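You operate a simulated robot arm through the tools that you are given. There is no shell and no other tool.

Carry out the task below with a simulated robot arm. There is one attempt and no reset: what you move stays moved.

TASK
Tare the scale, weigh silica into the tub as the recipe card says, return the rest, shut the bin.
Fine: within 10 g of the card; the powder falls into water; the scoop goes back empty; no dust, no spill. Set down upright: powder scoop.

The check looks at the end state, three seconds after you hand in, the way a careful person would. Anything else that was tipped, shoved, dropped, spilled or broken makes it a failure.

THE ROBOT
A 6-joint arm with a two-finger gripper, fixed in place. Base frame: the origin is on the floor under the middle of its stand, x ahead of it, y to its left, z up; the work surface is at about z = 820. Lengths are in mm, angles in rad, forces in N, time in s.
It reaches about 1572 mm from its shoulder. Its first joint turns from -2.897 to 2.897 rad. Payload 2.45 kg.
The TCP is the grasp point between the finger pads, 20 mm short of the fingertips. In the tool frame z runs along the fingers and y along their closing line. The gripper opens to 140 mm; its body begins 168 mm behind the TCP.
Orientation is that of the tool frame in the base frame, as [roll, pitch, yaw] about the fixed x, y, z axes, in that order (R = Rz(yaw) Ry(pitch) Rx(roll)). With the fingers straight down and closing along the base's y, the tool's x points along the base's -x, its y along +y and its z along -z.

THE INTERFACE
- The arm moves only by the tool drive_tool. Its arguments are lists of equal length, an entry for each row: "translation": the shift along the base's x, y, z in units of 25 mm (1.0 is 25 mm), a list of three; "angular": the turn, a rotation vector about the base's x, y, z in units of 6 degrees (1.0 is 6 degrees), a list of three; "grip": the finger opening in mm, from 0 to 140. In form: {"translation": [[dx, dy, dz], ...], "angular": [[rx, ry, rz], ...], "grip": [grip, ...]}. A call has 1 to 20 rows; each row shifts and turns the commanded pose from where the row before left it. A call with a number of a shift or a turn outside -1 to 1 is refused whole. Each row takes 0.2 s and may step no farther than 50 mm and 0.15 rad from the row before; otherwise, or with a gripper value out of range, the whole call is refused. A pose out of reach is approached as far as the arm can. The call stops where the force on the tool passes 40 N (or 10 N more than at its start, if that is more) or the arm is blocked; 0.2 s more then pass. Each finger travels about 45 mm/s and halts on what it meets, pressing with about 22 N; the grip force reading is that of the motor and also rises with nothing between the fingers. The clock runs only during rows and for 0.2 s after the last one: add rows that do not move to give the fingers time. It gives the time, the measured TCP pose, the force on the tool (base axes), the opening and the grip force at its end, in the units of the frame above (readings bear some noise), with the torque about the TCP (base axes, N m) and any sound that the robot's microphone picked up.
- Cameras (640 x 400 px; columns grow to the right, rows downward): "scene" is fixed at [220.7, -497.9, 1669.4]; the picture's right is [0.63, -0.77, 0.00], its down [-0.43, -0.35, -0.83] and it looks along [0.64, 0.53, -0.56] (base axes); focal length 376 px, centre (320, 200). "wrist" rides on the gripper at [78, 11, -209] in the tool frame; the picture's right is [-0.14, 0.99, 0.00], its down [-0.92, -0.13, -0.37] and it looks along [-0.37, -0.05, 0.93] (tool axes); focal length 280 px, centre (320, 200).
- camera(camera): a new picture of that camera. The clock stands still meanwhile.
- measure_at(camera, pixels): for up to 12 pixels [column, row] of the newest picture of that camera ("zoom" is the newest enlarged one), the place [x, y, z] in the base frame of the surface seen there, good to about 2 mm, but the place of the scene camera against the robot may be out by one fixed shift of up to 12 mm in any direction. The clock stands still meanwhile.
- zoom(camera, box): a new picture of the part [left, top, right, bottom] of that camera's present view, enlarged. The clock stands still meanwhile.
- sign_off(): hands the job in; it is judged then, once.

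Unless the task says otherwise, let go and move clear before handing in.

The tools are called after "Call:" by a JSON object that holds its "op" and its "data". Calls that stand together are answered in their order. drive_tool: Moves the arm, as the interface text tells. Its arguments: {"type":"object","properties":{"translation":{"type":"array","items":{"type":"array","items":{"type":"number"}}},"angular":{"type":"array","items":{"type":"array","items":{"type":"number"}}},"grip":{"type":"array","items":{"type":"number"}}},"required":["translation","angular","grip"]} The other tools are called the same way: camera (camera) takes a picture; measure_at (camera, pixels) gives the place of the surface under pixels of a picture; zoom (camera, box) takes an enlarged picture of a part of a camera's view; sign_off () hands the job in.

At the start:

```text
clock: 0.0
tool_pos: [628.9, 286.5, 1305.3]
tcp_rot: [-3.141, -0.001, -3.141]
contact_force: [1.2, 0.5, -0.4]
moment: [-0.01, -0.03, -0.04]
opening: 140.1
grasp_force: 0.0
```

scene: 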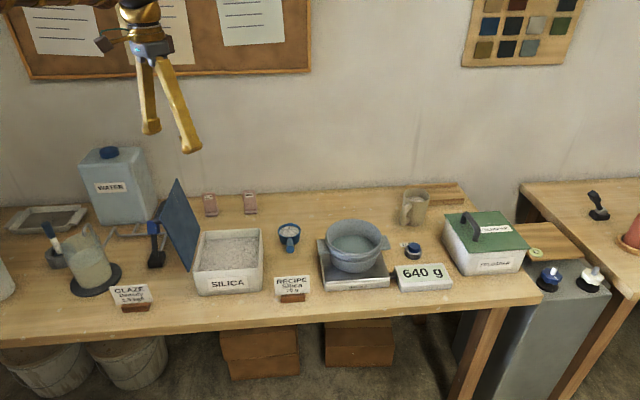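
wrist: 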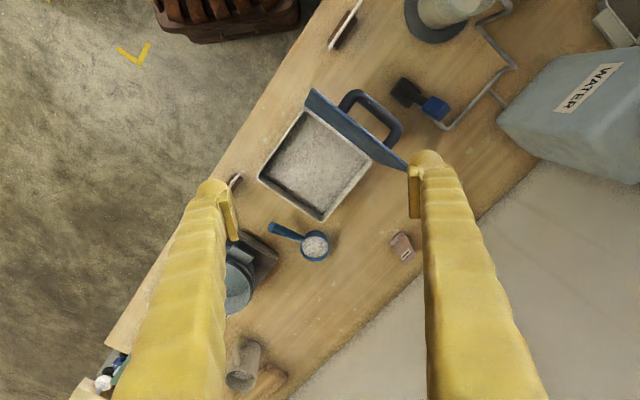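

The scene shows a silica bin (228,262) with its lid open, a scoop (289,235), a tub on a scale (354,245) with the display reading 640 g, and a recipe card (292,285). I'll zoom in to read the card and look at the details before moving.

Call:
{"op": "zoom", "data": {"camera": "scene", "box": [260, 210, 340, 310]}}

Call:
{"op": "zoom", "data": {"camera": "scene", "box": [300, 200, 460, 300]}}

Call:
{"op": "zoom", "data": {"camera": "scene", "box": [140, 170, 300, 310]}}

Call:
{"op": "zoom", "data": {"camera": "scene", "box": [0, 0, 320, 80]}}

```text
4.00 times, centred on (300, 260) of scene
```

zoom: 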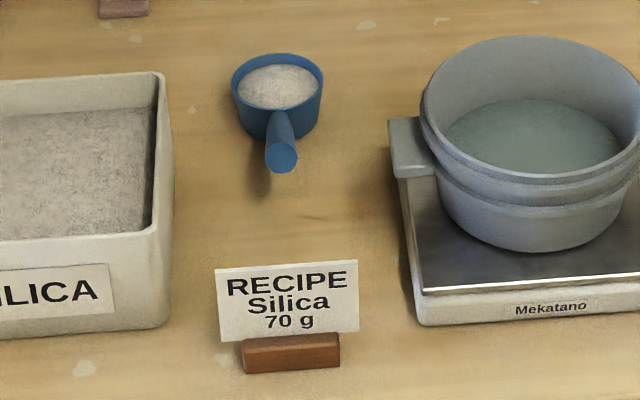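

```text
4.00 times, centred on (380, 250) of scene
```

zoom: 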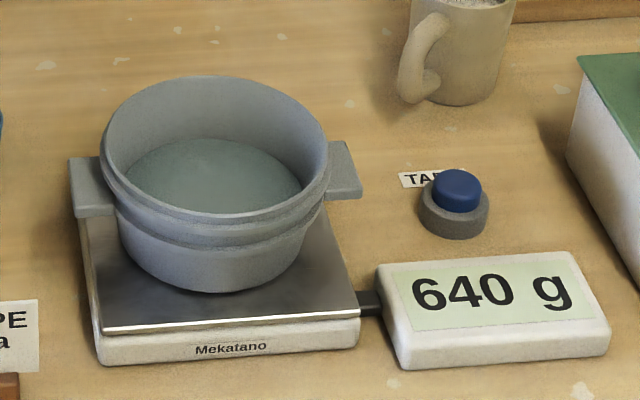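

```text
2.86 times, centred on (220, 240) of scene
```

zoom: 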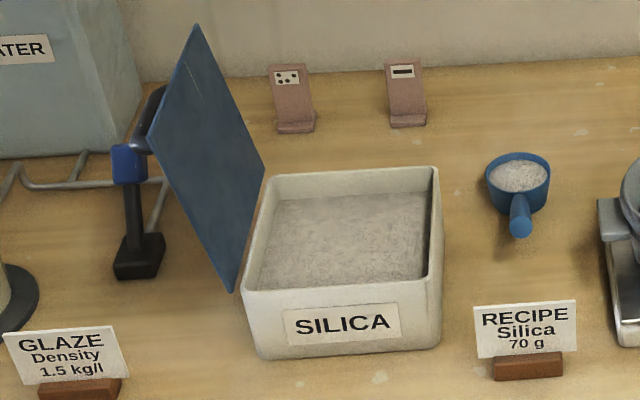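

```text
2.00 times, centred on (160, 40) of scene
```

zoom: 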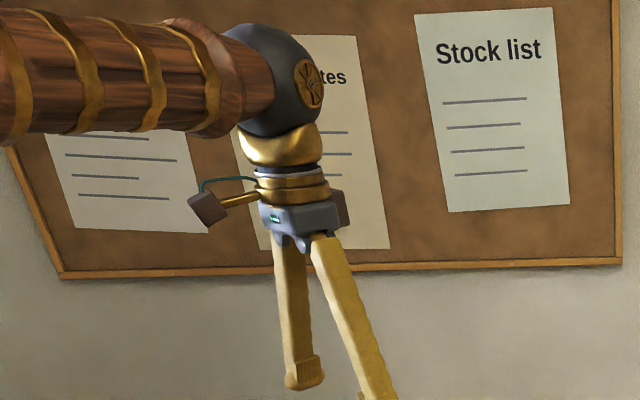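

The card reads "Silica 70 g", the display shows 640 g, and the tare button is at about (413,248). The scoop is full, with its handle pointing toward the camera. Next I'll measure the key points.

Call:
{"op": "camera", "data": {"camera": "scene"}}

Call:
{"op": "measure_at", "data": {"camera": "scene", "pixels": [[290, 227], [289, 248], [290, 240], [279, 229], [299, 229], [289, 224], [413, 246], [413, 251], [310, 250], [290, 262], [289, 232], [419, 257]]}}

Call:
{"op": "measure_at", "data": {"camera": "scene", "pixels": [[354, 222], [354, 252], [326, 237], [382, 237], [354, 243], [322, 248], [386, 241], [330, 285], [388, 282], [320, 240], [354, 262], [340, 275]]}}

Call:
{"op": "measure_at", "data": {"camera": "scene", "pixels": [[199, 233], [262, 230], [263, 270], [196, 273], [226, 255], [178, 182], [198, 265], [205, 230], [176, 225], [188, 205], [157, 235], [157, 262]]}}

```text
taken
```

scene: 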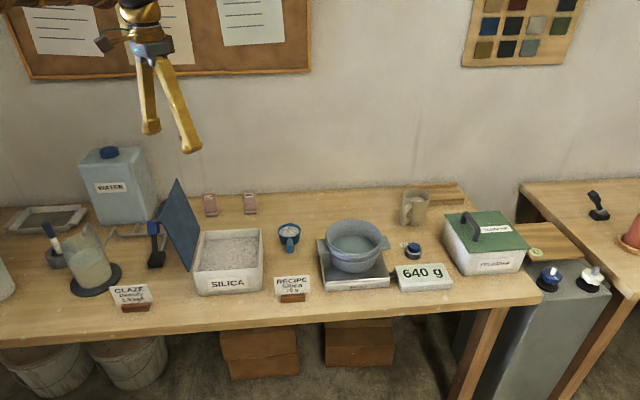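

```text
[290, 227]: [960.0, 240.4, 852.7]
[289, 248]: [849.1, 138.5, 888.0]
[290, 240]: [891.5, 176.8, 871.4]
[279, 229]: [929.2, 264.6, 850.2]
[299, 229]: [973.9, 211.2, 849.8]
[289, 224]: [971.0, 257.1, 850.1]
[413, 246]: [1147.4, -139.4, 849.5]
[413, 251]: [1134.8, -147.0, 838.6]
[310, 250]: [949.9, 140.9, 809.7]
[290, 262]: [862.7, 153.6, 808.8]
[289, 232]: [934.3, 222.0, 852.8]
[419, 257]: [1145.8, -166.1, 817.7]
```

```text
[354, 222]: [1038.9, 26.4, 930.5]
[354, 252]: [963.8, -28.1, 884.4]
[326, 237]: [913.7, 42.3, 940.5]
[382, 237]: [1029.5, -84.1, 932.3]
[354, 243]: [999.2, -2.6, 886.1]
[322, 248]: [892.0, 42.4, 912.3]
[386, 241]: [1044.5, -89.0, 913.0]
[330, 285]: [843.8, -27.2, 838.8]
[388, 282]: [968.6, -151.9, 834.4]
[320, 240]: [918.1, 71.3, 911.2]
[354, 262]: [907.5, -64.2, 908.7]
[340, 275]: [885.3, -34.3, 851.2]
```

```text
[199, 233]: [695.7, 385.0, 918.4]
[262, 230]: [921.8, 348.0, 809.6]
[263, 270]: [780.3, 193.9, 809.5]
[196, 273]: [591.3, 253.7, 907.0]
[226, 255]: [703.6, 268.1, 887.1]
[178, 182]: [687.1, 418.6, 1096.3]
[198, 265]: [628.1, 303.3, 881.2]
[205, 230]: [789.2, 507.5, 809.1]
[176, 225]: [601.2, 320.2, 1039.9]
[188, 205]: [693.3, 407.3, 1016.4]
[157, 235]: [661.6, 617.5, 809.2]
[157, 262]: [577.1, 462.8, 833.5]
```

The scene camera puts the table at z≈809 where about 820 is nominal, so that camera has a fixed shift. I'll measure the same features with the wrist camera to get accurate base-frame places.

Call:
{"op": "camera", "data": {"camera": "wrist"}}

Call:
{"op": "measure_at", "data": {"camera": "wrist", "pixels": [[315, 246], [271, 226], [285, 232], [302, 239], [330, 246], [315, 261], [315, 231], [350, 240], [280, 260], [325, 215], [370, 168], [265, 178]]}}

Call:
{"op": "measure_at", "data": {"camera": "wrist", "pixels": [[310, 107], [312, 92], [405, 165], [360, 130], [345, 105], [365, 96], [398, 130], [390, 145], [320, 160], [402, 243], [406, 85], [434, 107]]}}

Call:
{"op": "zoom", "data": {"camera": "wrist", "box": [230, 60, 430, 280]}}

```text
taken
```

wrist: 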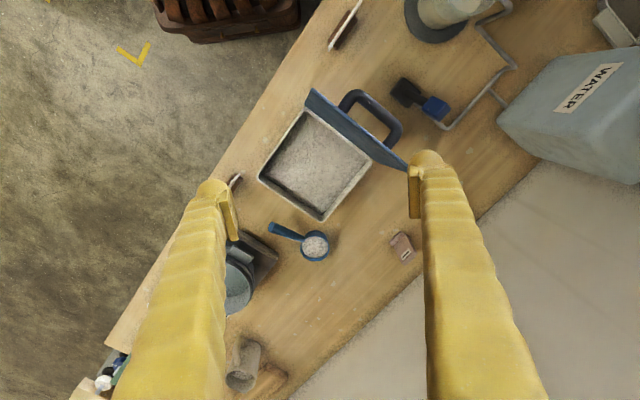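

```text
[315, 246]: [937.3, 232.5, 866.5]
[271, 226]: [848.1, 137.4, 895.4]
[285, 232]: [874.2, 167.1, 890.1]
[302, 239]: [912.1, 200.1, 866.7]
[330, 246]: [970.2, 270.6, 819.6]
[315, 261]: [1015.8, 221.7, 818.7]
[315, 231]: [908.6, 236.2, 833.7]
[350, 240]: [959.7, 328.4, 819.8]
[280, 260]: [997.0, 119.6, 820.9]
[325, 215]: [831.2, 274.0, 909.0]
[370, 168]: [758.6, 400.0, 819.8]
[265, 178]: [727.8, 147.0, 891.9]
```

```text
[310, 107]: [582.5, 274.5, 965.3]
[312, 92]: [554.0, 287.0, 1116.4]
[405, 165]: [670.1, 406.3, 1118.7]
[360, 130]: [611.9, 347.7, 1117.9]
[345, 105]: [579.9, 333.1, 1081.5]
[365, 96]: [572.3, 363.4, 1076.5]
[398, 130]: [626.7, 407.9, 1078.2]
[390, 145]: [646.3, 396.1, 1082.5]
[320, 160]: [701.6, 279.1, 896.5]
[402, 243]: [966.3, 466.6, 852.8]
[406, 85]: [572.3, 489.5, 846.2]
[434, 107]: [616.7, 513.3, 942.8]
```

```text
1.82 times, centred on (330, 170) of wrist
```

zoom: 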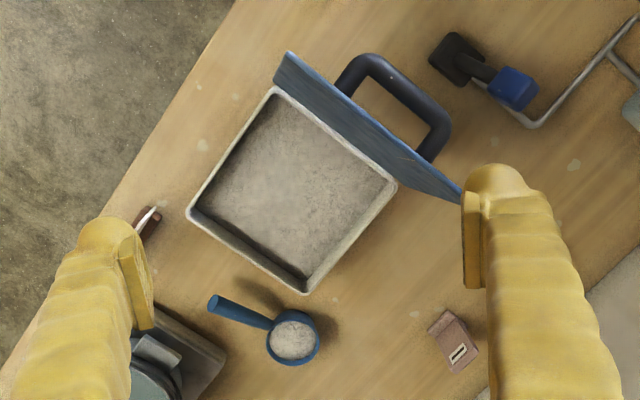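

The wrist camera puts the table at z≈819.8, which agrees with nominal. The scoop handle tip is near (848,137,895), the bowl is near (938,232), and the lid's top edge is at z≈1118. I'll move high above the scale to locate the tub and tare button with the wrist camera.

Call:
{"op": "drive_tool", "data": {"translation": [[0.6775, -0.966, -0.1375], [0.6775, -0.966, -0.1375], [0.6775, -0.966, -0.1375], [0.6775, -0.966, -0.1375], [0.6775, -0.966, -0.1375], [0.6775, -0.966, -0.1375], [0.6775, -0.966, -0.1375], [0.6775, -0.966, -0.1375], [0.6775, -0.966, -0.1375], [0.6775, -0.966, -0.1375], [0.6775, -0.966, -0.1375], [0.6775, -0.966, -0.1375], [0.6775, -0.966, -0.1375], [0.6775, -0.966, -0.1375], [0.6775, -0.966, -0.1375], [0.6775, -0.966, -0.1375], [0, 0, 0]], "angular": [[0, 0, 0], [0, 0, 0], [0, 0, 0], [0, 0, 0], [0, 0, 0], [0, 0, 0], [0, 0, 0], [0, 0, 0], [0, 0, 0], [0, 0, 0], [0, 0, 0], [0, 0, 0], [0, 0, 0], [0, 0, 0], [0, 0, 0], [0, 0, 0], [0, 0, 0]], "grip": [140, 140, 140, 140, 140, 140, 140, 140, 140, 140, 140, 140, 140, 140, 140, 140, 140]}}

Call:
{"op": "camera", "data": {"camera": "wrist"}}

Call:
{"op": "camera", "data": {"camera": "scene"}}

```text
clock: 3.6
tool_pos: [901.8, -98.0, 1251.6]
tcp_rot: [-3.14, -0.001, -3.14]
contact_force: [-0.3, 0.2, 0.1]
moment: [0.02, -0.01, -0.01]
opening: 140.0
grasp_force: 0.0
```

```text
taken
```

wrist: 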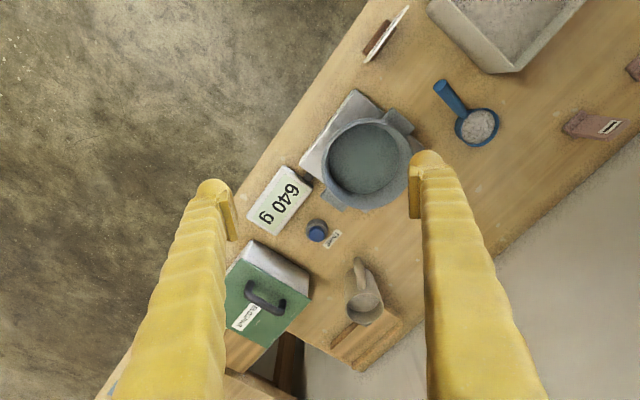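

```text
taken
```

scene: 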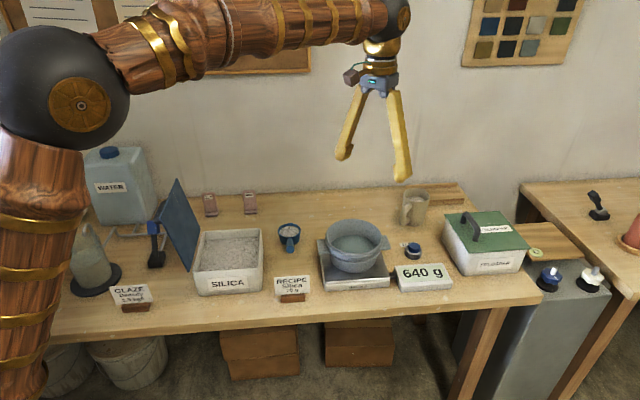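

The wrist view now shows the tare button at (317,232), the tub at (363,160) and the scoop at (470,115). I'll measure those.

Call:
{"op": "measure_at", "data": {"camera": "wrist", "pixels": [[317, 233], [312, 225], [324, 238], [310, 230], [322, 228], [364, 160], [325, 160], [400, 160], [364, 200], [364, 122], [340, 205], [400, 120]]}}

Call:
{"op": "measure_at", "data": {"camera": "wrist", "pixels": [[478, 126], [440, 84], [447, 95], [455, 106], [462, 125], [496, 127], [479, 110], [479, 143], [350, 290], [265, 305], [280, 195], [345, 110]]}}

Call:
{"op": "zoom", "data": {"camera": "wrist", "box": [270, 70, 510, 260]}}

```text
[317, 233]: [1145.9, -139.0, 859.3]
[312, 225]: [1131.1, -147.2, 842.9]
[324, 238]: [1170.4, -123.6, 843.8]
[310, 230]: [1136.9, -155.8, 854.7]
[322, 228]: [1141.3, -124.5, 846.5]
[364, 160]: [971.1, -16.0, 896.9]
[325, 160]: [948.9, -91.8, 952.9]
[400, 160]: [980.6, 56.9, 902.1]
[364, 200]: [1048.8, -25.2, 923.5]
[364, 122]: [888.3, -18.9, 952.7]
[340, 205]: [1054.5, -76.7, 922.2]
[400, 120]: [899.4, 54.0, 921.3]
```

```text
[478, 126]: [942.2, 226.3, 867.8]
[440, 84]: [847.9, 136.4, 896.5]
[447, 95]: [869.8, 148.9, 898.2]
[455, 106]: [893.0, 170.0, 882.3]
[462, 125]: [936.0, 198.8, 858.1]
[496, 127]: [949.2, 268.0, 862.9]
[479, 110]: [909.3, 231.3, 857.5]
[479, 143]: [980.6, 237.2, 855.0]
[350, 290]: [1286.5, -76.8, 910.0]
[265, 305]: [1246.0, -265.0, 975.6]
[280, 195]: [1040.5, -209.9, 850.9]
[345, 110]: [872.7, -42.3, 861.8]
```

```text
2.11 times, centred on (390, 165) of wrist
```

zoom: 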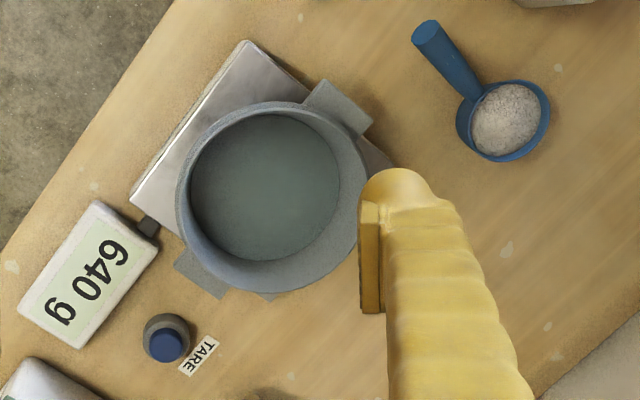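

The button top is at about (1146,-139,859). The tub's centre is about (970,-16) with its rim at z≈953 and water at z≈897, and the scoop bowl centre is about (943,233). I'll close the fingers and move over the button.

Call:
{"op": "drive_tool", "data": {"translation": [[0.977, -0.164, -0.4], [0.977, -0.164, -0.4], [0.977, -0.164, -0.4], [0.977, -0.164, -0.4], [0.977, -0.164, -0.4], [0.977, -0.164, -0.4], [0.977, -0.164, -0.4], [0.977, -0.164, -0.4], [0.977, -0.164, -0.4], [0.977, -0.164, -0.4], [0, 0, -1], [0, 0, -1], [0, 0, -1], [0, 0, -1], [0, 0, -1], [0, 0, -1], [0, 0, 0], [0, 0, 0]], "angular": [[0, 0, 0], [0, 0, 0], [0, 0, 0], [0, 0, 0], [0, 0, 0], [0, 0, 0], [0, 0, 0], [0, 0, 0], [0, 0, 0], [0, 0, 0], [0, 0, 0], [0, 0, 0], [0, 0, 0], [0, 0, 0], [0, 0, 0], [0, 0, 0], [0, 0, 0], [0, 0, 0]], "grip": [0, 0, 0, 0, 0, 0, 0, 0, 0, 0, 0, 0, 0, 0, 0, 0, 0, 0]}}

Call:
{"op": "camera", "data": {"camera": "wrist"}}

Call:
{"op": "camera", "data": {"camera": "scene"}}

```text
clock: 7.4
tool_pos: [1145.0, -138.2, 1001.5]
tcp_rot: [3.141, 0.001, -3.141]
contact_force: [-0.4, 0.2, 0.8]
moment: [0.0, -0.02, -0.02]
opening: 0.1
grasp_force: 22.0
```

```text
taken
```

wrist: 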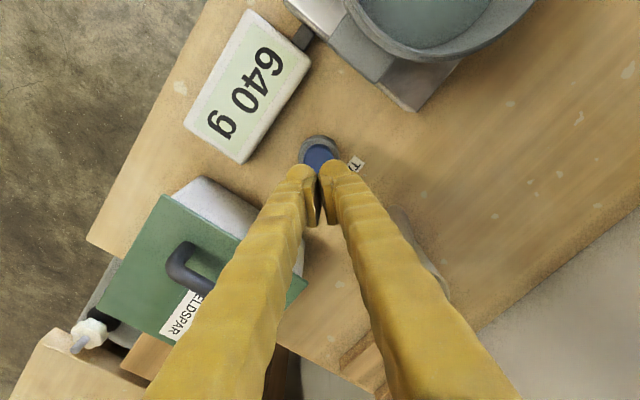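

```text
taken
```

scene: 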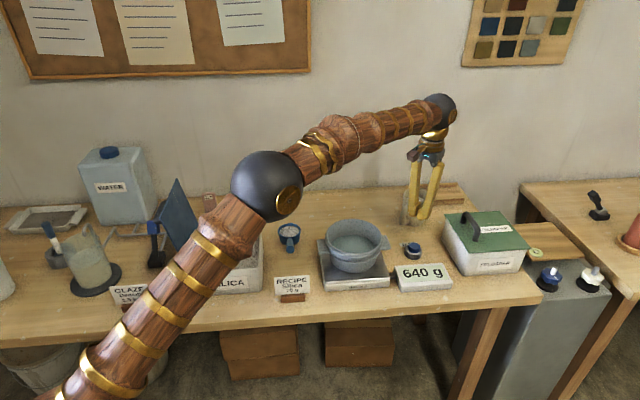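

The closed fingers are about 100 mm above the button, which shows at (318,153) in the wrist view. I'll refine its position before pressing.

Call:
{"op": "measure_at", "data": {"camera": "wrist", "pixels": [[318, 150], [306, 150], [330, 150], [318, 160], [312, 143], [318, 138], [325, 143], [318, 155]]}}

Call:
{"op": "zoom", "data": {"camera": "wrist", "box": [280, 120, 360, 170]}}

```text
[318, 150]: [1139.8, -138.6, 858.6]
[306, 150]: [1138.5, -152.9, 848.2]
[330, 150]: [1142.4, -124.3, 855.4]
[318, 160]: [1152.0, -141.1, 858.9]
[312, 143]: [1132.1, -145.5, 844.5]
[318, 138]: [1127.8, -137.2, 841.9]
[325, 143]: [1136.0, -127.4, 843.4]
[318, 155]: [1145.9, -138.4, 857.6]
```

```text
8.00 times, centred on (320, 145) of wrist
```

zoom: 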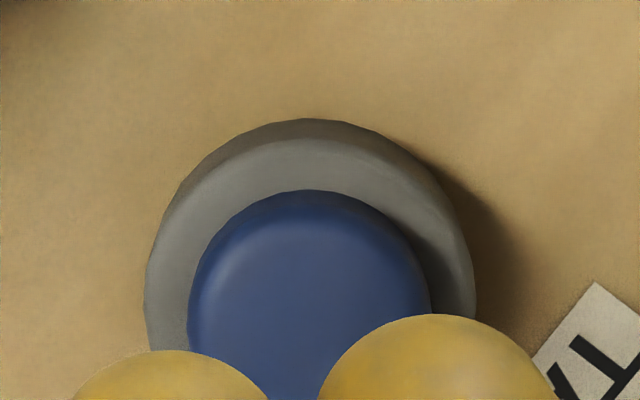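

The button centre is about (1149,-138.5) with its top at z≈858.6. I'll shift 4 mm in x and descend to just above it.

Call:
{"op": "drive_tool", "data": {"translation": [[0.16, 0, -1], [0, 0, -1], [0, 0, -1], [0, 0, -1], [0, 0, -0.5], [0, 0, 0]], "angular": [[0, 0, 0], [0, 0, 0], [0, 0, 0], [0, 0, 0], [0, 0, 0], [0, 0, 0]], "grip": [0, 0, 0, 0, 0, 0]}}

Call:
{"op": "zoom", "data": {"camera": "scene", "box": [360, 200, 480, 300]}}

```text
clock: 8.8
tool_pos: [1148.3, -139.4, 887.2]
tcp_rot: [3.14, 0.0, 3.141]
contact_force: [0.9, -0.4, 0.4]
moment: [-0.03, 0.01, 0.04]
opening: 0.0
grasp_force: 21.7
```

```text
4.00 times, centred on (420, 250) of scene
```

zoom: 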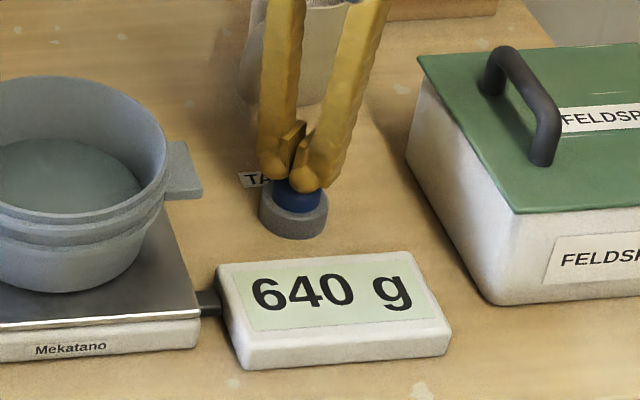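

The fingertips sit right above the blue button, about 8 mm clear. I'll press down slowly in 2 mm steps.

Call:
{"op": "drive_tool", "data": {"translation": [[0, 0, -0.16], [0, 0, -0.12], [0, 0, -0.08], [0, 0, -0.08], [0, 0, -0.08]], "angular": [[0, 0, 0], [0, 0, 0], [0, 0, 0], [0, 0, 0], [0, 0, 0]], "grip": [0, 0, 0, 0, 0]}}

Call:
{"op": "zoom", "data": {"camera": "scene", "box": [360, 200, 480, 300]}}

```text
clock: 10.0
tool_pos: [1147.9, -139.6, 876.2]
tcp_rot: [3.141, 0.0, -3.141]
contact_force: [-0.2, 0.1, 1.0]
moment: [0.01, 0.0, 0.02]
opening: 5.9
grasp_force: 29.2
```

```text
4.00 times, centred on (420, 250) of scene
```

zoom: 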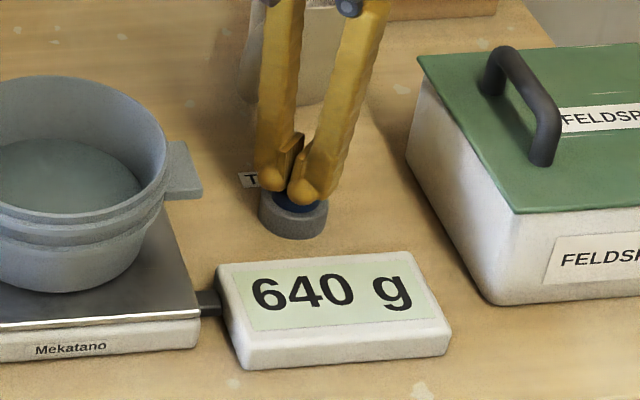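

The fingertips are touching: the opening was forced to 5.9 mm and the button is partly down, but the display still shows 640 g. I'll press a little further.

Call:
{"op": "drive_tool", "data": {"translation": [[0, 0, -0.08], [0, 0, -0.08], [0, 0, -0.08], [0, 0, -0.08]], "angular": [[0, 0, 0], [0, 0, 0], [0, 0, 0], [0, 0, 0]], "grip": [0, 0, 0, 0]}}

Call:
{"op": "zoom", "data": {"camera": "scene", "box": [360, 200, 480, 300]}}

```text
clock: 11.0
tool_pos: [1148.0, -139.2, 869.2]
tcp_rot: [3.141, 0.002, -3.14]
contact_force: [-2.4, 6.6, 19.3]
moment: [0.13, 0.07, 0.0]
opening: 6.2
grasp_force: 29.3
heard: click
```

```text
4.00 times, centred on (420, 250) of scene
```

zoom: 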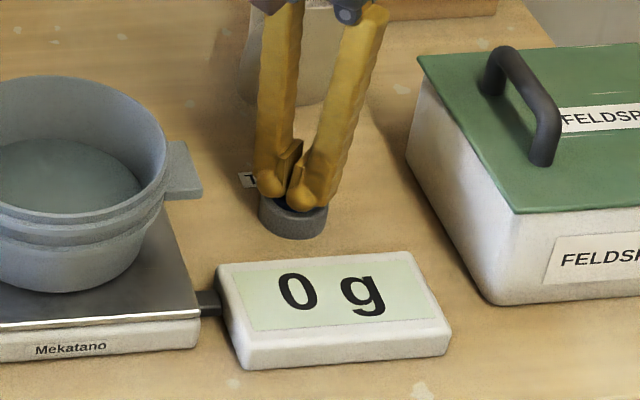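

A click was heard and the display reads 0 g, so the tare is done. I'll lift away, then move over the scoop handle and yaw about +45.5° so the fingers close across it.

Call:
{"op": "drive_tool", "data": {"translation": [[0, 0, 0.5], [0, 0, 1], [0, 0, 1], [0, 0, 1], [0, 0, 1], [0, 0, 1], [0, 0, 1], [0, 0, 1], [0, 0, 1], [0, 0, 1], [0, 0, 0]], "angular": [[0, 0, 0], [0, 0, 0], [0, 0, 0], [0, 0, 0], [0, 0, 0], [0, 0, 0], [0, 0, 0], [0, 0, 0], [0, 0, 0], [0, 0, 0], [0, 0, 0]], "grip": [0, 0, 0, 0, 0, 0, 0, 0, 0, 0, 0]}}

Call:
{"op": "zoom", "data": {"camera": "scene", "box": [300, 200, 460, 300]}}

Call:
{"op": "drive_tool", "data": {"translation": [[-0.9, 0.7, 0.2], [-0.9, 0.7, 0.2], [-0.9, 0.7, 0.2], [-0.9, 0.7, 0.2], [-0.9, 0.7, 0.2], [-0.9, 0.7, 0.2], [-0.9, 0.7, 0.2], [-0.9, 0.7, 0.2], [-0.9, 0.7, 0.2], [-0.9, 0.7, 0.2], [-0.9, 0.7, 0], [-0.9, 0.7, 0], [-0.9, 0.7, 0], [-0.9, 0.7, 0], [0, 0, 0]], "angular": [[0, 0, 0.6], [0, 0, 0.6], [0, 0, 0.6], [0, 0, 0.6], [0, 0, 0.6], [0, 0, 0.6], [0, 0, 0.6], [0, 0, 0.6], [0, 0, 0.6], [0, 0, 0.6], [0, 0, 0.6], [0, 0, 0.5], [0, 0, 0.48], [0, 0, 0], [0, 0, 0]], "grip": [0, 0, 0, 0, 10, 30, 50, 60, 60, 60, 60, 60, 60, 60, 60]}}

Call:
{"op": "camera", "data": {"camera": "wrist"}}

Call:
{"op": "camera", "data": {"camera": "scene"}}

```text
clock: 13.4
tool_pos: [1147.8, -140.3, 1106.5]
tcp_rot: [3.141, 0.002, -3.14]
contact_force: [0.5, -0.4, -0.4]
moment: [0.0, 0.02, 0.0]
opening: 0.0
grasp_force: 29.8
```

```text
4.00 times, centred on (380, 250) of scene
```

zoom: 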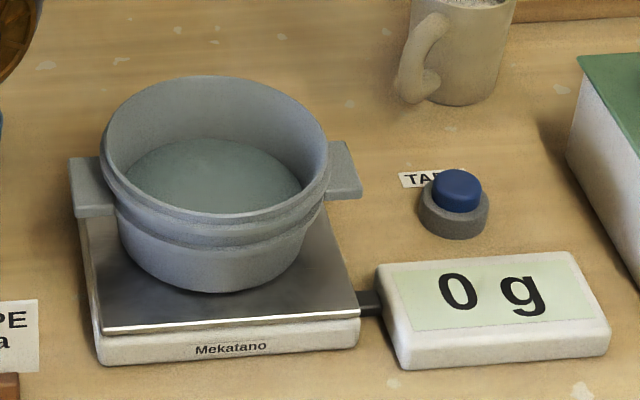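

```text
clock: 16.6
tool_pos: [830.9, 108.6, 1157.1]
tcp_rot: [3.142, 0.001, -2.347]
contact_force: [0.1, 0.7, -0.8]
moment: [0.01, -0.02, 0.01]
opening: 60.1
grasp_force: 0.0
```

```text
taken
```

wrist: 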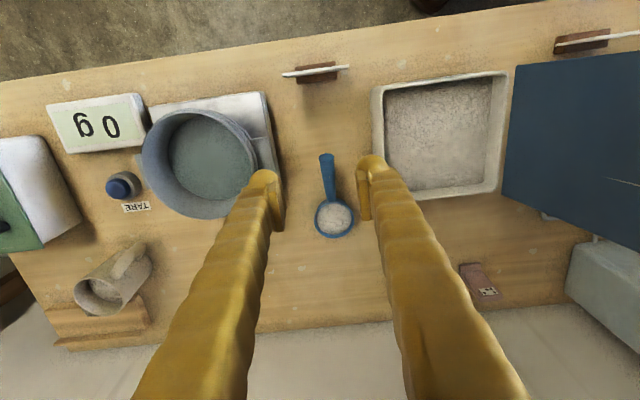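

```text
taken
```

scene: 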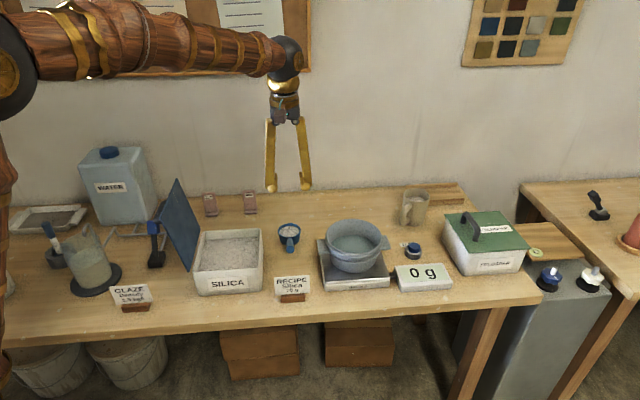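

The display holds 0 g and the button has sprung back. The scoop handle runs from (326,155) to the bowl at (334,217) in the wrist view, so I'll measure it precisely along with the bin and lid.

Call:
{"op": "measure_at", "data": {"camera": "wrist", "pixels": [[326, 158], [327, 165], [328, 172], [329, 180], [330, 190], [331, 197], [323, 175], [333, 175], [334, 218], [315, 218], [353, 216], [335, 237]]}}

Call:
{"op": "measure_at", "data": {"camera": "wrist", "pixels": [[376, 88], [505, 74], [497, 188], [445, 135], [440, 80], [390, 110], [515, 66], [503, 190], [470, 190], [600, 130], [635, 52], [560, 215]]}}

Call:
{"op": "zoom", "data": {"camera": "wrist", "box": [290, 140, 380, 250]}}

```text
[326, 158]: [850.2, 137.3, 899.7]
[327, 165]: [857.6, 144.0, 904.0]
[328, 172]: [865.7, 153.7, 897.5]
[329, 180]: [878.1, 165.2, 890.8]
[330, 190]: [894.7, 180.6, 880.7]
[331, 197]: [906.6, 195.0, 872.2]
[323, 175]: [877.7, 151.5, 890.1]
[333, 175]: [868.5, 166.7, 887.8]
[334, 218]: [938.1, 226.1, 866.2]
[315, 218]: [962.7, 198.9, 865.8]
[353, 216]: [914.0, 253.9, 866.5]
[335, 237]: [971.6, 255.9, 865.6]
```

```text
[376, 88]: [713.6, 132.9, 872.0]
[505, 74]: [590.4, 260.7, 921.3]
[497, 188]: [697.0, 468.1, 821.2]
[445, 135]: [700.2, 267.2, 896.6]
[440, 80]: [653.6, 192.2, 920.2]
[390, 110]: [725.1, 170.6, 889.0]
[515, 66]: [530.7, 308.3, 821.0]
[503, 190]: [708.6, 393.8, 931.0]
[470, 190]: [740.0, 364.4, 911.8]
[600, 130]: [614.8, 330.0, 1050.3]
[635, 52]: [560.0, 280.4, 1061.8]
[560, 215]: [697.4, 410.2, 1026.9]
```

```text
3.64 times, centred on (335, 195) of wrist
```

zoom: 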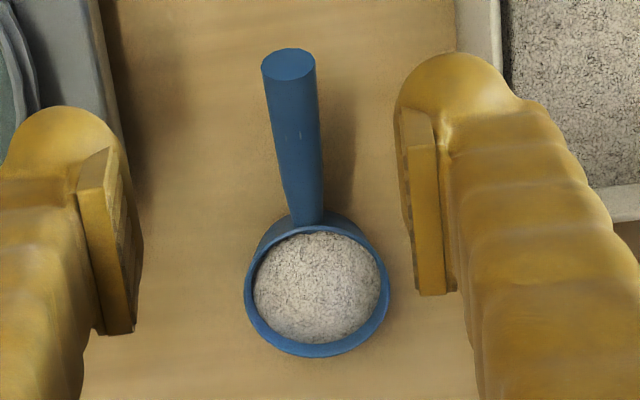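

The handle top runs from about (858,144,904) down to (907,195,872), so its azimuth is about 46° with a 24° slope and a diameter of about 23 mm. I'll go to a pre-grasp with the tool rolled back 30° about the handle axis, which leaves more roll for pouring later.

Call:
{"op": "drive_tool", "data": {"translation": [[0.374, 0.11, -0.744], [0.374, 0.11, -0.744], [0.374, 0.11, -0.744], [0.374, 0.11, -0.744], [0.374, 0.11, -0.744], [0.374, 0.11, -0.744], [0.374, 0.11, -0.744], [0.374, 0.11, -0.744], [0.374, 0.11, -0.744], [0.374, 0.11, -0.744], [0, 0, 0]], "angular": [[0.397, 0.411, -0.254], [0.397, 0.411, -0.254], [0.397, 0.411, -0.254], [0.397, 0.411, -0.254], [0.397, 0.411, -0.254], [0.397, 0.411, -0.254], [0.397, 0.411, -0.254], [0.397, 0.411, -0.254], [0, 0, 0], [0, 0, 0], [0, 0, 0]], "grip": [60, 60, 60, 60, 60, 60, 60, 60, 60, 60, 60]}}

Call:
{"op": "camera", "data": {"camera": "wrist"}}

Call:
{"op": "zoom", "data": {"camera": "scene", "box": [200, 140, 400, 300]}}

```text
clock: 19.0
tool_pos: [927.3, 131.7, 967.4]
tcp_rot: [2.669, -0.054, -2.552]
contact_force: [1.0, 0.6, 0.1]
moment: [0.0, 0.0, 0.0]
opening: 59.8
grasp_force: 0.0
```

```text
taken
```

wrist: 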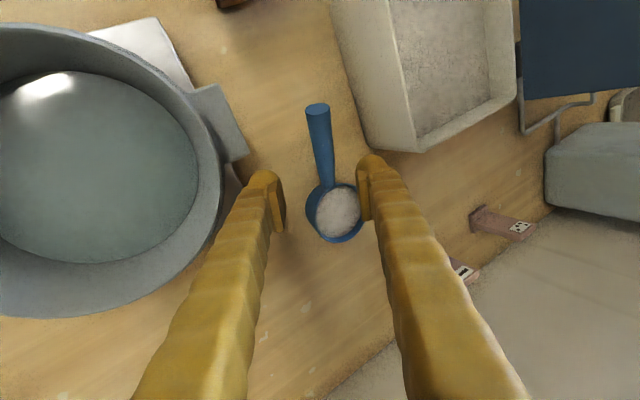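

```text
2.50 times, centred on (300, 220) of scene
```

zoom: 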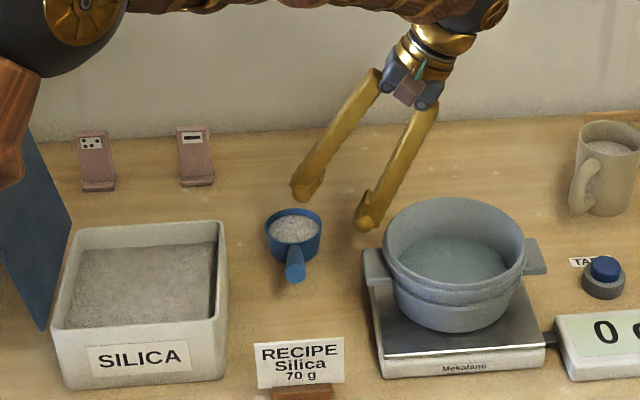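

The tool is tilted as planned and the right finger clears the tub. I'll re-measure the handle from this closer view to set the final approach.

Call:
{"op": "measure_at", "data": {"camera": "wrist", "pixels": [[319, 112], [321, 125], [323, 140], [325, 155], [327, 170], [328, 182], [311, 130], [330, 130], [313, 150], [334, 150], [340, 208], [342, 240]]}}

Call:
{"op": "zoom", "data": {"camera": "wrist", "box": [260, 90, 400, 250]}}

```text
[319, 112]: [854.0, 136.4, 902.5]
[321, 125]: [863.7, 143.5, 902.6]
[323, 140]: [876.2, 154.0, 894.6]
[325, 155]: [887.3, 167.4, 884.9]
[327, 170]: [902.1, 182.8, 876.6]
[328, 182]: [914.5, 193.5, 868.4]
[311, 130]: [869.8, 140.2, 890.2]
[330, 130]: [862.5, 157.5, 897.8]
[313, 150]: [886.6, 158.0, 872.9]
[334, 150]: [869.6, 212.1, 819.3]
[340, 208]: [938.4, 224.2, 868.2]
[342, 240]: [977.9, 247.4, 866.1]
```

```text
2.50 times, centred on (330, 170) of wrist
```

zoom: 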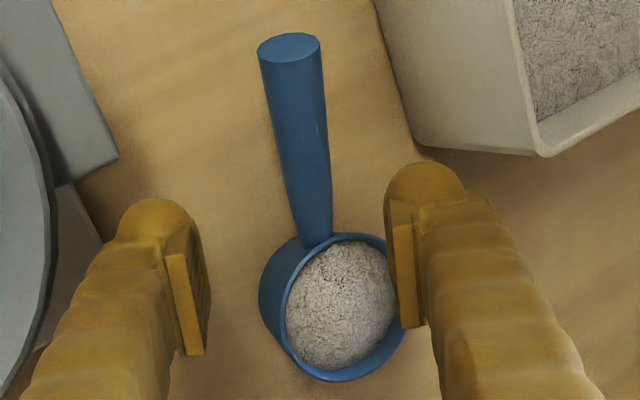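

The handle axis at the grip point comes out near (888,176,871.5). I'll make a small lateral correction and go two thirds of the way down the approach, narrowing the fingers to 46 mm, then check.

Call:
{"op": "drive_tool", "data": {"translation": [[-0.252, 0.19, 0.16], [-0.212, 0.254, -0.6425], [-0.212, 0.254, -0.6425], [-0.212, 0.254, -0.6425], [-0.212, 0.254, -0.6425], [0, 0, 0]], "angular": [[0, 0, 0], [0, 0, 0], [0, 0, 0], [0, 0, 0], [0, 0, 0], [0, 0, 0]], "grip": [54, 50, 48, 46, 46, 46]}}

Call:
{"op": "camera", "data": {"camera": "wrist"}}

Call:
{"op": "zoom", "data": {"camera": "scene", "box": [240, 180, 360, 280]}}

```text
clock: 20.4
tool_pos: [898.5, 161.9, 907.6]
tcp_rot: [2.667, -0.055, -2.552]
contact_force: [0.4, 0.5, 0.1]
moment: [0.02, -0.04, -0.01]
opening: 46.1
grasp_force: 0.0
```

```text
taken
```

wrist: 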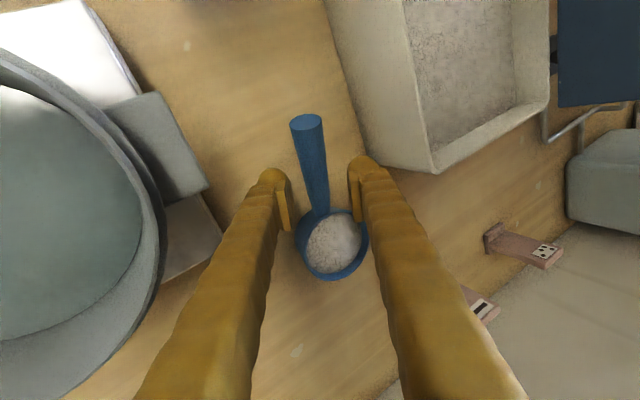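

```text
4.00 times, centred on (300, 230) of scene
```

zoom: 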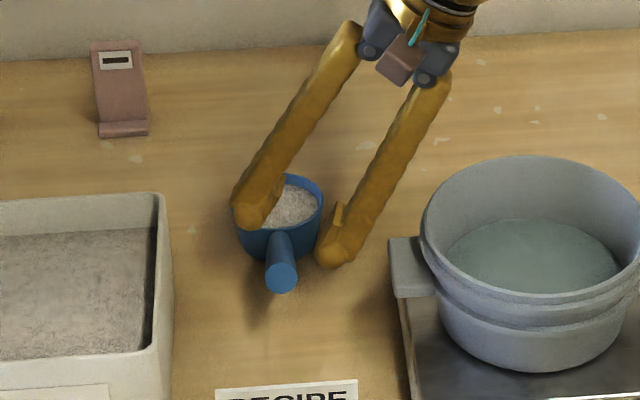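

The fingers straddle the handle evenly, with the handle at (315,165) between the tips at (275,195) and (362,185). I'll finish the last 36 mm and then close.

Call:
{"op": "drive_tool", "data": {"translation": [[-0.2, 0.254, -0.6425], [-0.19, 0.254, -0.65], [0, 0, 0]], "angular": [[0, 0, 0], [0, 0, 0], [0, 0, 0]], "grip": [46, 46, 46]}}

Call:
{"op": "camera", "data": {"camera": "wrist"}}

Call:
{"op": "zoom", "data": {"camera": "scene", "box": [240, 180, 360, 280]}}

```text
clock: 21.2
tool_pos: [888.4, 176.4, 876.4]
tcp_rot: [2.665, -0.054, -2.552]
contact_force: [-0.8, -0.5, 0.1]
moment: [-0.04, -0.02, 0.0]
opening: 46.4
grasp_force: 0.0
```

```text
taken
```

wrist: 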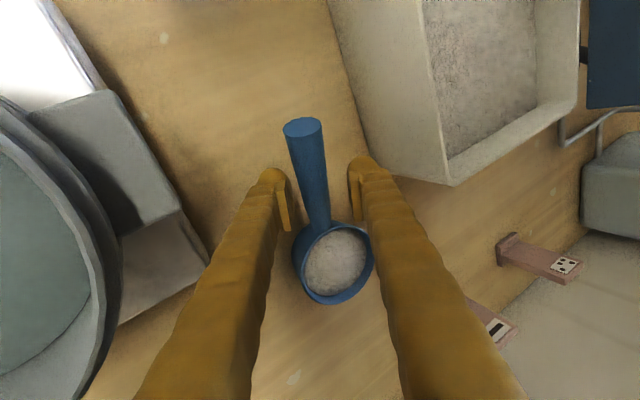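

```text
4.00 times, centred on (300, 230) of scene
```

zoom: 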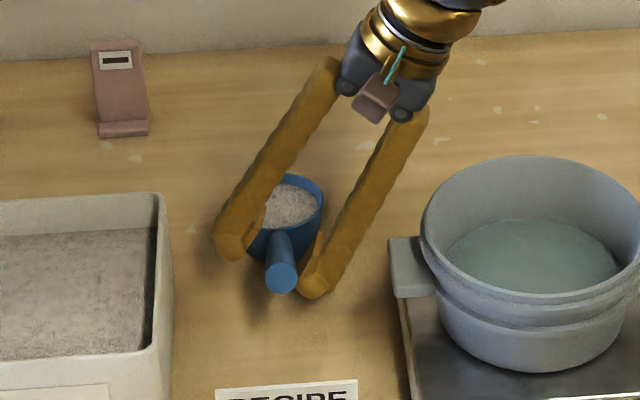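

The handle sits centred between the pads at around column 318. I'll close gradually so the scoop isn't jolted.

Call:
{"op": "drive_tool", "data": {"translation": [[0, 0, 0], [0, 0, 0], [0, 0, 0], [0, 0, 0], [0, 0, 0], [0, 0, 0], [0, 0, 0], [0, 0, 0], [0, 0, 0], [0, 0, 0], [0, 0, 0], [0, 0, 0], [0, 0, 0], [0, 0, 0]], "angular": [[0, 0, 0], [0, 0, 0], [0, 0, 0], [0, 0, 0], [0, 0, 0], [0, 0, 0], [0, 0, 0], [0, 0, 0], [0, 0, 0], [0, 0, 0], [0, 0, 0], [0, 0, 0], [0, 0, 0], [0, 0, 0]], "grip": [42, 38, 34, 31, 29, 27, 25, 24, 23, 22, 20, 17, 12, 5]}}

Call:
{"op": "camera", "data": {"camera": "wrist"}}

Call:
{"op": "zoom", "data": {"camera": "scene", "box": [240, 180, 360, 280]}}

```text
clock: 24.2
tool_pos: [888.5, 176.9, 876.8]
tcp_rot: [2.667, -0.054, -2.551]
contact_force: [-0.1, 0.2, 0.6]
moment: [-0.05, 0.06, -0.07]
opening: 22.8
grasp_force: 22.2
```

```text
taken
```

wrist: 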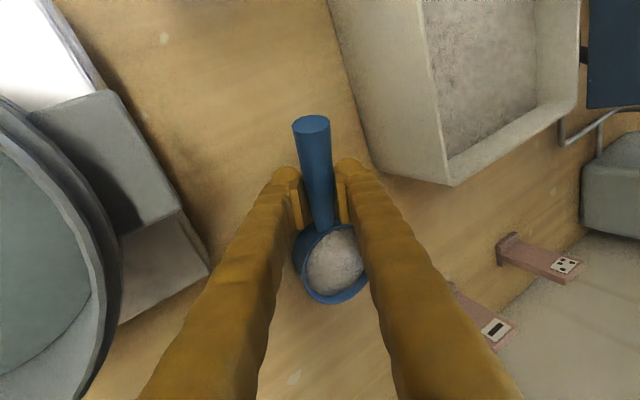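

```text
4.00 times, centred on (300, 230) of scene
```

zoom: 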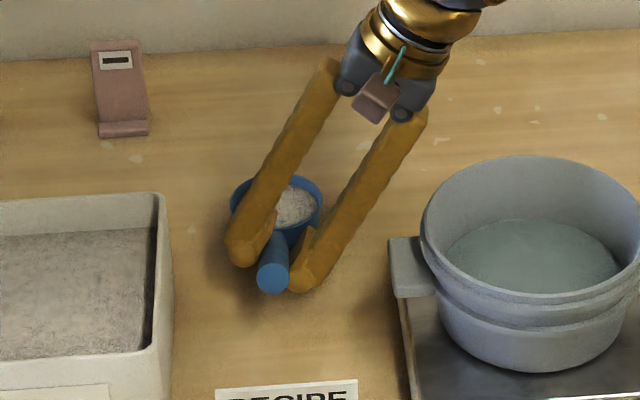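

The pads hold the handle at 22.8 mm with 22 N, and the scoop still sits upright. I'll lift gently and check for slip.

Call:
{"op": "drive_tool", "data": {"translation": [[0, 0, 0.15], [0, 0, 0.25], [0, 0, 0.35], [0, 0, 0.4], [0, 0, 0.4], [0, 0, 0.3], [0, 0, 0.15], [0, 0, 0], [0, 0, 0]], "angular": [[0, 0, 0], [0, 0, 0], [0, 0, 0], [0, 0, 0], [0, 0, 0], [0, 0, 0], [0, 0, 0], [0, 0, 0], [0, 0, 0]], "grip": [5, 5, 5, 5, 5, 5, 5, 5, 5]}}

Call:
{"op": "camera", "data": {"camera": "wrist"}}

Call:
{"op": "zoom", "data": {"camera": "scene", "box": [240, 180, 360, 280]}}

```text
clock: 26.2
tool_pos: [888.8, 177.1, 926.2]
tcp_rot: [2.667, -0.053, -2.552]
contact_force: [-0.2, 0.3, 0.5]
moment: [-0.03, 0.01, 0.0]
opening: 5.1
grasp_force: 0.0
```

```text
taken
```

wrist: 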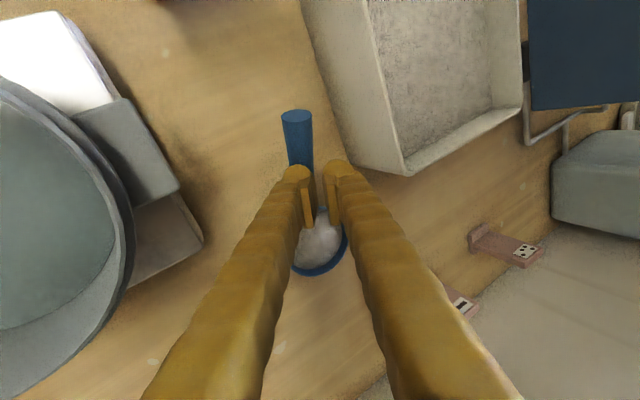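

```text
4.00 times, centred on (300, 230) of scene
```

zoom: 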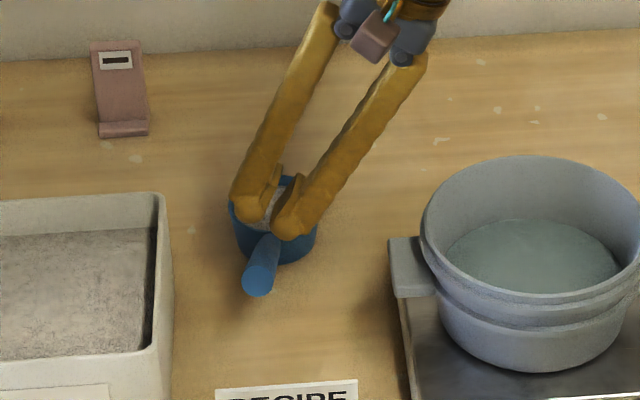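

The opening reads 5 mm with no load, so the handle slipped out as I lifted, and the scoop appears to still be standing on the table. I'll back off and check for spilled powder.

Call:
{"op": "drive_tool", "data": {"translation": [[0.2, -0.25, 0.65], [0.2, -0.25, 0.65], [0.2, -0.25, 0.65], [0.2, -0.25, 0.65], [0.1, -0.15, 0.9], [0.1, -0.15, 0.9], [0, 0, 0]], "angular": [[0, 0, 0], [0, 0, 0], [0, 0, 0], [0, 0, 0], [0, 0, 0], [0, 0, 0], [0, 0, 0]], "grip": [10, 20, 30, 50, 60, 60, 60]}}

Call:
{"op": "camera", "data": {"camera": "wrist"}}

Call:
{"op": "zoom", "data": {"camera": "scene", "box": [240, 190, 340, 310]}}

```text
clock: 27.8
tool_pos: [914.1, 143.5, 1036.0]
tcp_rot: [2.666, -0.054, -2.552]
contact_force: [1.3, 0.9, -0.4]
moment: [-0.03, 0.02, -0.02]
opening: 60.1
grasp_force: 0.1
```

```text
taken
```

wrist: 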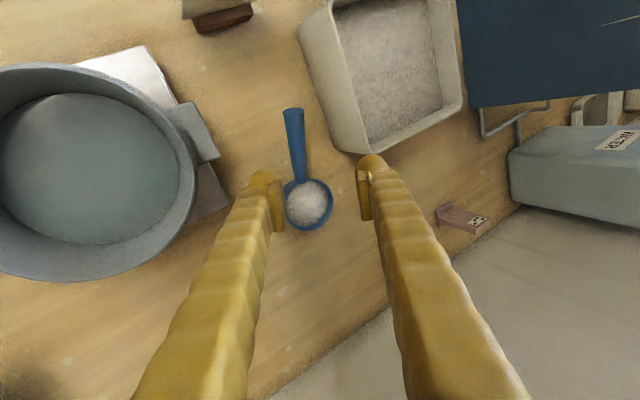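

```text
3.33 times, centred on (290, 250) of scene
```

zoom: 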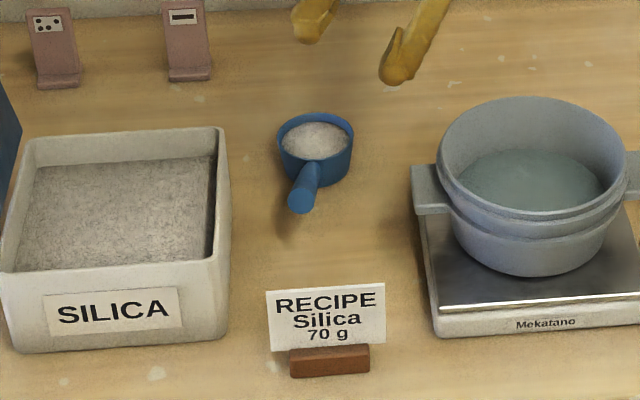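

The scoop is upright, still full, and only slightly turned. I'll zoom in on the wrist view to check for spill and re-measure the scoop and the recipe card.

Call:
{"op": "zoom", "data": {"camera": "wrist", "box": [240, 90, 380, 250]}}

Call:
{"op": "measure_at", "data": {"camera": "wrist", "pixels": [[293, 115], [295, 125], [297, 137], [299, 150], [300, 162], [301, 173], [290, 204], [333, 203], [309, 204], [309, 228], [307, 182], [225, 20]]}}

Call:
{"op": "measure_at", "data": {"camera": "scene", "pixels": [[276, 280], [308, 278], [292, 295], [280, 298], [302, 297]]}}

```text
2.50 times, centred on (310, 170) of wrist
```

zoom: 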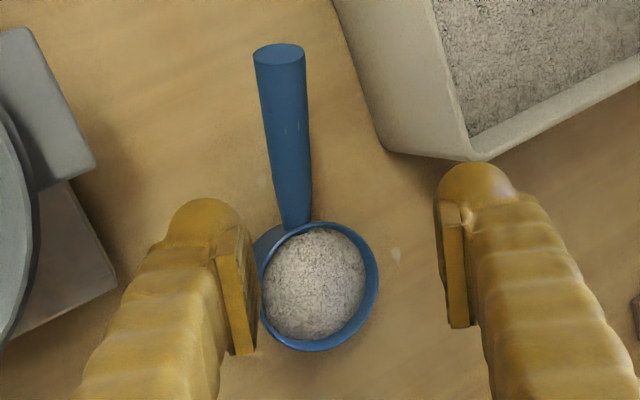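

```text
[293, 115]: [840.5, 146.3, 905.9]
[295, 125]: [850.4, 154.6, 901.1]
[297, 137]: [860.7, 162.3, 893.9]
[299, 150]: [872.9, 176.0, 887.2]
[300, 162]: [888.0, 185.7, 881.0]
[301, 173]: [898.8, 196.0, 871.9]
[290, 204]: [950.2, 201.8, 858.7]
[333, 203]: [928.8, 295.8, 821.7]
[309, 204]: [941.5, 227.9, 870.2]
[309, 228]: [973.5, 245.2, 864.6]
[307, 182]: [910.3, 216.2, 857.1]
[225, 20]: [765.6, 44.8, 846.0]
```

```text
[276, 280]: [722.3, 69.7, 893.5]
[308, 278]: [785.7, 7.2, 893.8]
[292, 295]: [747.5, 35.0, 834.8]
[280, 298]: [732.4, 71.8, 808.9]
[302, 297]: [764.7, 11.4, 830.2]
```

There's no spill visible around the scoop, and the card's top edge is at about z=903 after shift correction, behind the handle. That grip across the handle was too far from the heavy bowl, so I'll re-approach with the fingers pointing along the handle from behind. First I'll raise, undo the tilt and yaw the tool around so the camera ends up on top.

Call:
{"op": "drive_tool", "data": {"translation": [[0, 0, 1], [0, 0, 1], [0, 0, 1], [0, 0, 1], [0, 0, 1], [0, 0, 1], [0, 0, 0], [0, 0, 0], [0, 0, 0], [0, 0, 0], [0, 0, 0], [0, 0, 0], [0, 0, 0], [0, 0, 0], [0, 0, 0], [0, 0, 0], [0, 0, 0], [0, 0, 0], [0, 0, 0], [0, 0, 0]], "angular": [[-0.635, -0.657, 0.407], [-0.635, -0.657, 0.407], [-0.635, -0.657, 0.407], [-0.635, -0.657, 0.407], [-0.635, -0.657, 0.407], [0, 0, -1], [0, 0, -1], [0, 0, -1], [0, 0, -1], [0, 0, -1], [0, 0, -1], [0, 0, -1], [0, 0, -1], [0, 0, -1], [0, 0, -1], [0, 0, -1], [0, 0, -1], [0, 0, -1], [0, 0, -1], [0, 0, -1]], "grip": [60, 60, 60, 60, 60, 60, 60, 60, 60, 60, 60, 60, 60, 60, 60, 60, 60, 60, 60, 60]}}

Call:
{"op": "drive_tool", "data": {"translation": [[0, 0, 0], [0, 0, 0], [0, 0, 0], [0, 0, 0], [0, 0, 0], [0, 0, 0], [0, 0, 0], [0, 0, 0], [0, 0, 0], [0, 0, 0], [0, 0, 0], [0, 0, 0], [0, 0, 0], [0, 0, 0], [0, 0, 0], [0, 0, 0]], "angular": [[0, 0, -1], [0, 0, -1], [0, 0, -1], [0, 0, -1], [0, 0, -1], [0, 0, -1], [0, 0, -1], [0, 0, -1], [0, 0, -1], [0, 0, -1], [0, 0, -1], [0, 0, -1], [0, 0, -1], [0, 0, -1], [0, 0, -1], [0, 0, 0]], "grip": [60, 60, 60, 60, 60, 60, 60, 60, 60, 60, 60, 60, 60, 60, 60, 60]}}

Call:
{"op": "camera", "data": {"camera": "wrist"}}

Call:
{"op": "camera", "data": {"camera": "scene"}}

```text
clock: 32.0
tool_pos: [914.1, 143.6, 1186.4]
tcp_rot: [3.141, 0.0, 2.362]
contact_force: [0.8, 0.1, 1.0]
moment: [-0.04, 0.02, -0.01]
opening: 60.3
grasp_force: 0.0
```

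```text
clock: 35.4
tool_pos: [913.8, 144.2, 1186.3]
tcp_rot: [3.141, -0.001, 0.794]
contact_force: [0.4, -0.7, 0.4]
moment: [-0.01, 0.0, 0.03]
opening: 60.0
grasp_force: 0.1
```

```text
taken
```

wrist: 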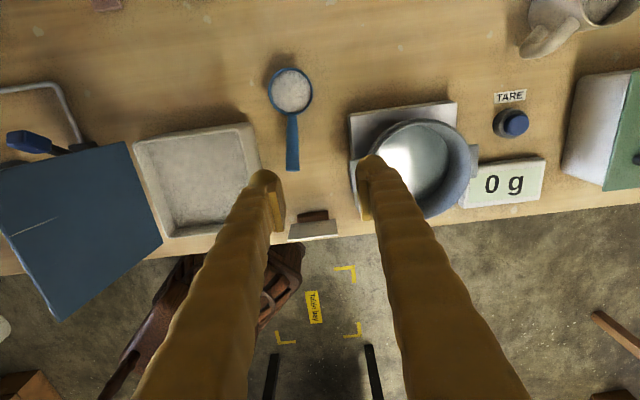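

```text
taken
```

scene: 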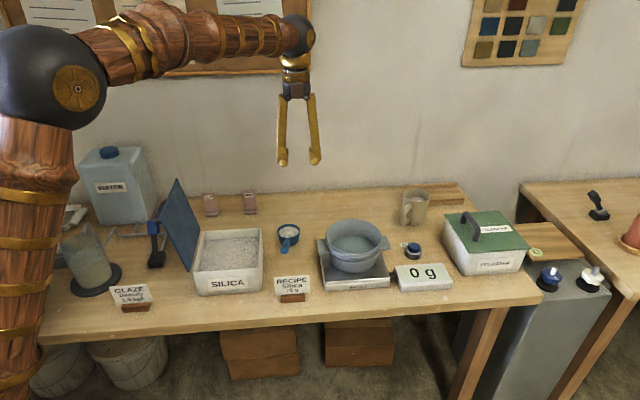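

The yaw went through. From this view the scoop handle runs from (293,165) up to the bowl at (290,90), so I'll measure it again from nearly overhead.

Call:
{"op": "zoom", "data": {"camera": "wrist", "box": [240, 50, 350, 180]}}

Call:
{"op": "measure_at", "data": {"camera": "wrist", "pixels": [[290, 91], [269, 91], [311, 91], [290, 70], [291, 112], [292, 120], [292, 130], [292, 140], [293, 150], [293, 160], [293, 166], [287, 150]]}}

Call:
{"op": "measure_at", "data": {"camera": "wrist", "pixels": [[290, 222], [337, 222], [314, 215], [140, 145], [250, 128], [262, 170], [170, 232], [200, 170], [125, 150], [160, 240], [420, 165], [410, 122]]}}

```text
3.08 times, centred on (295, 115) of wrist
```

zoom: 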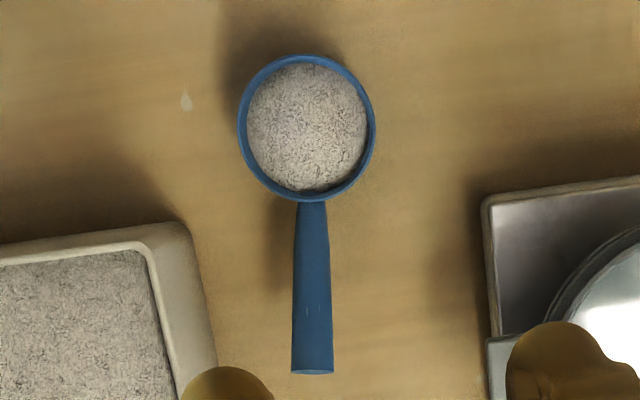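

```text
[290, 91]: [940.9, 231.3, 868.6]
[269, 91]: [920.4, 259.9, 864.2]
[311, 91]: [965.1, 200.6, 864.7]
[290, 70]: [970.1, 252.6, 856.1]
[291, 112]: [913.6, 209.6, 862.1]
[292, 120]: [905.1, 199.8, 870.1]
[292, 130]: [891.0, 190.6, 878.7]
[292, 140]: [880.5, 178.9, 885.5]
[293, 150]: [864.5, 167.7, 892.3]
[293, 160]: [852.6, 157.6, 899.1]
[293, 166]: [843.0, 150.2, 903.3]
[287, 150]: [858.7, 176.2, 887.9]
```

```text
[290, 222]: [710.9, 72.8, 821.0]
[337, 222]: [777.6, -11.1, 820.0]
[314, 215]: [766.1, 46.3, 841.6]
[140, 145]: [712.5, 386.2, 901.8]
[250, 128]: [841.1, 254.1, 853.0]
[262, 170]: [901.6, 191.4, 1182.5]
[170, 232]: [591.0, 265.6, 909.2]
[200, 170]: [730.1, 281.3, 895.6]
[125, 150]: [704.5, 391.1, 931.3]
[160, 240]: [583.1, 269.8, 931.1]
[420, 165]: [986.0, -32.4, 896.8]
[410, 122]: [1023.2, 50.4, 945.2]
```

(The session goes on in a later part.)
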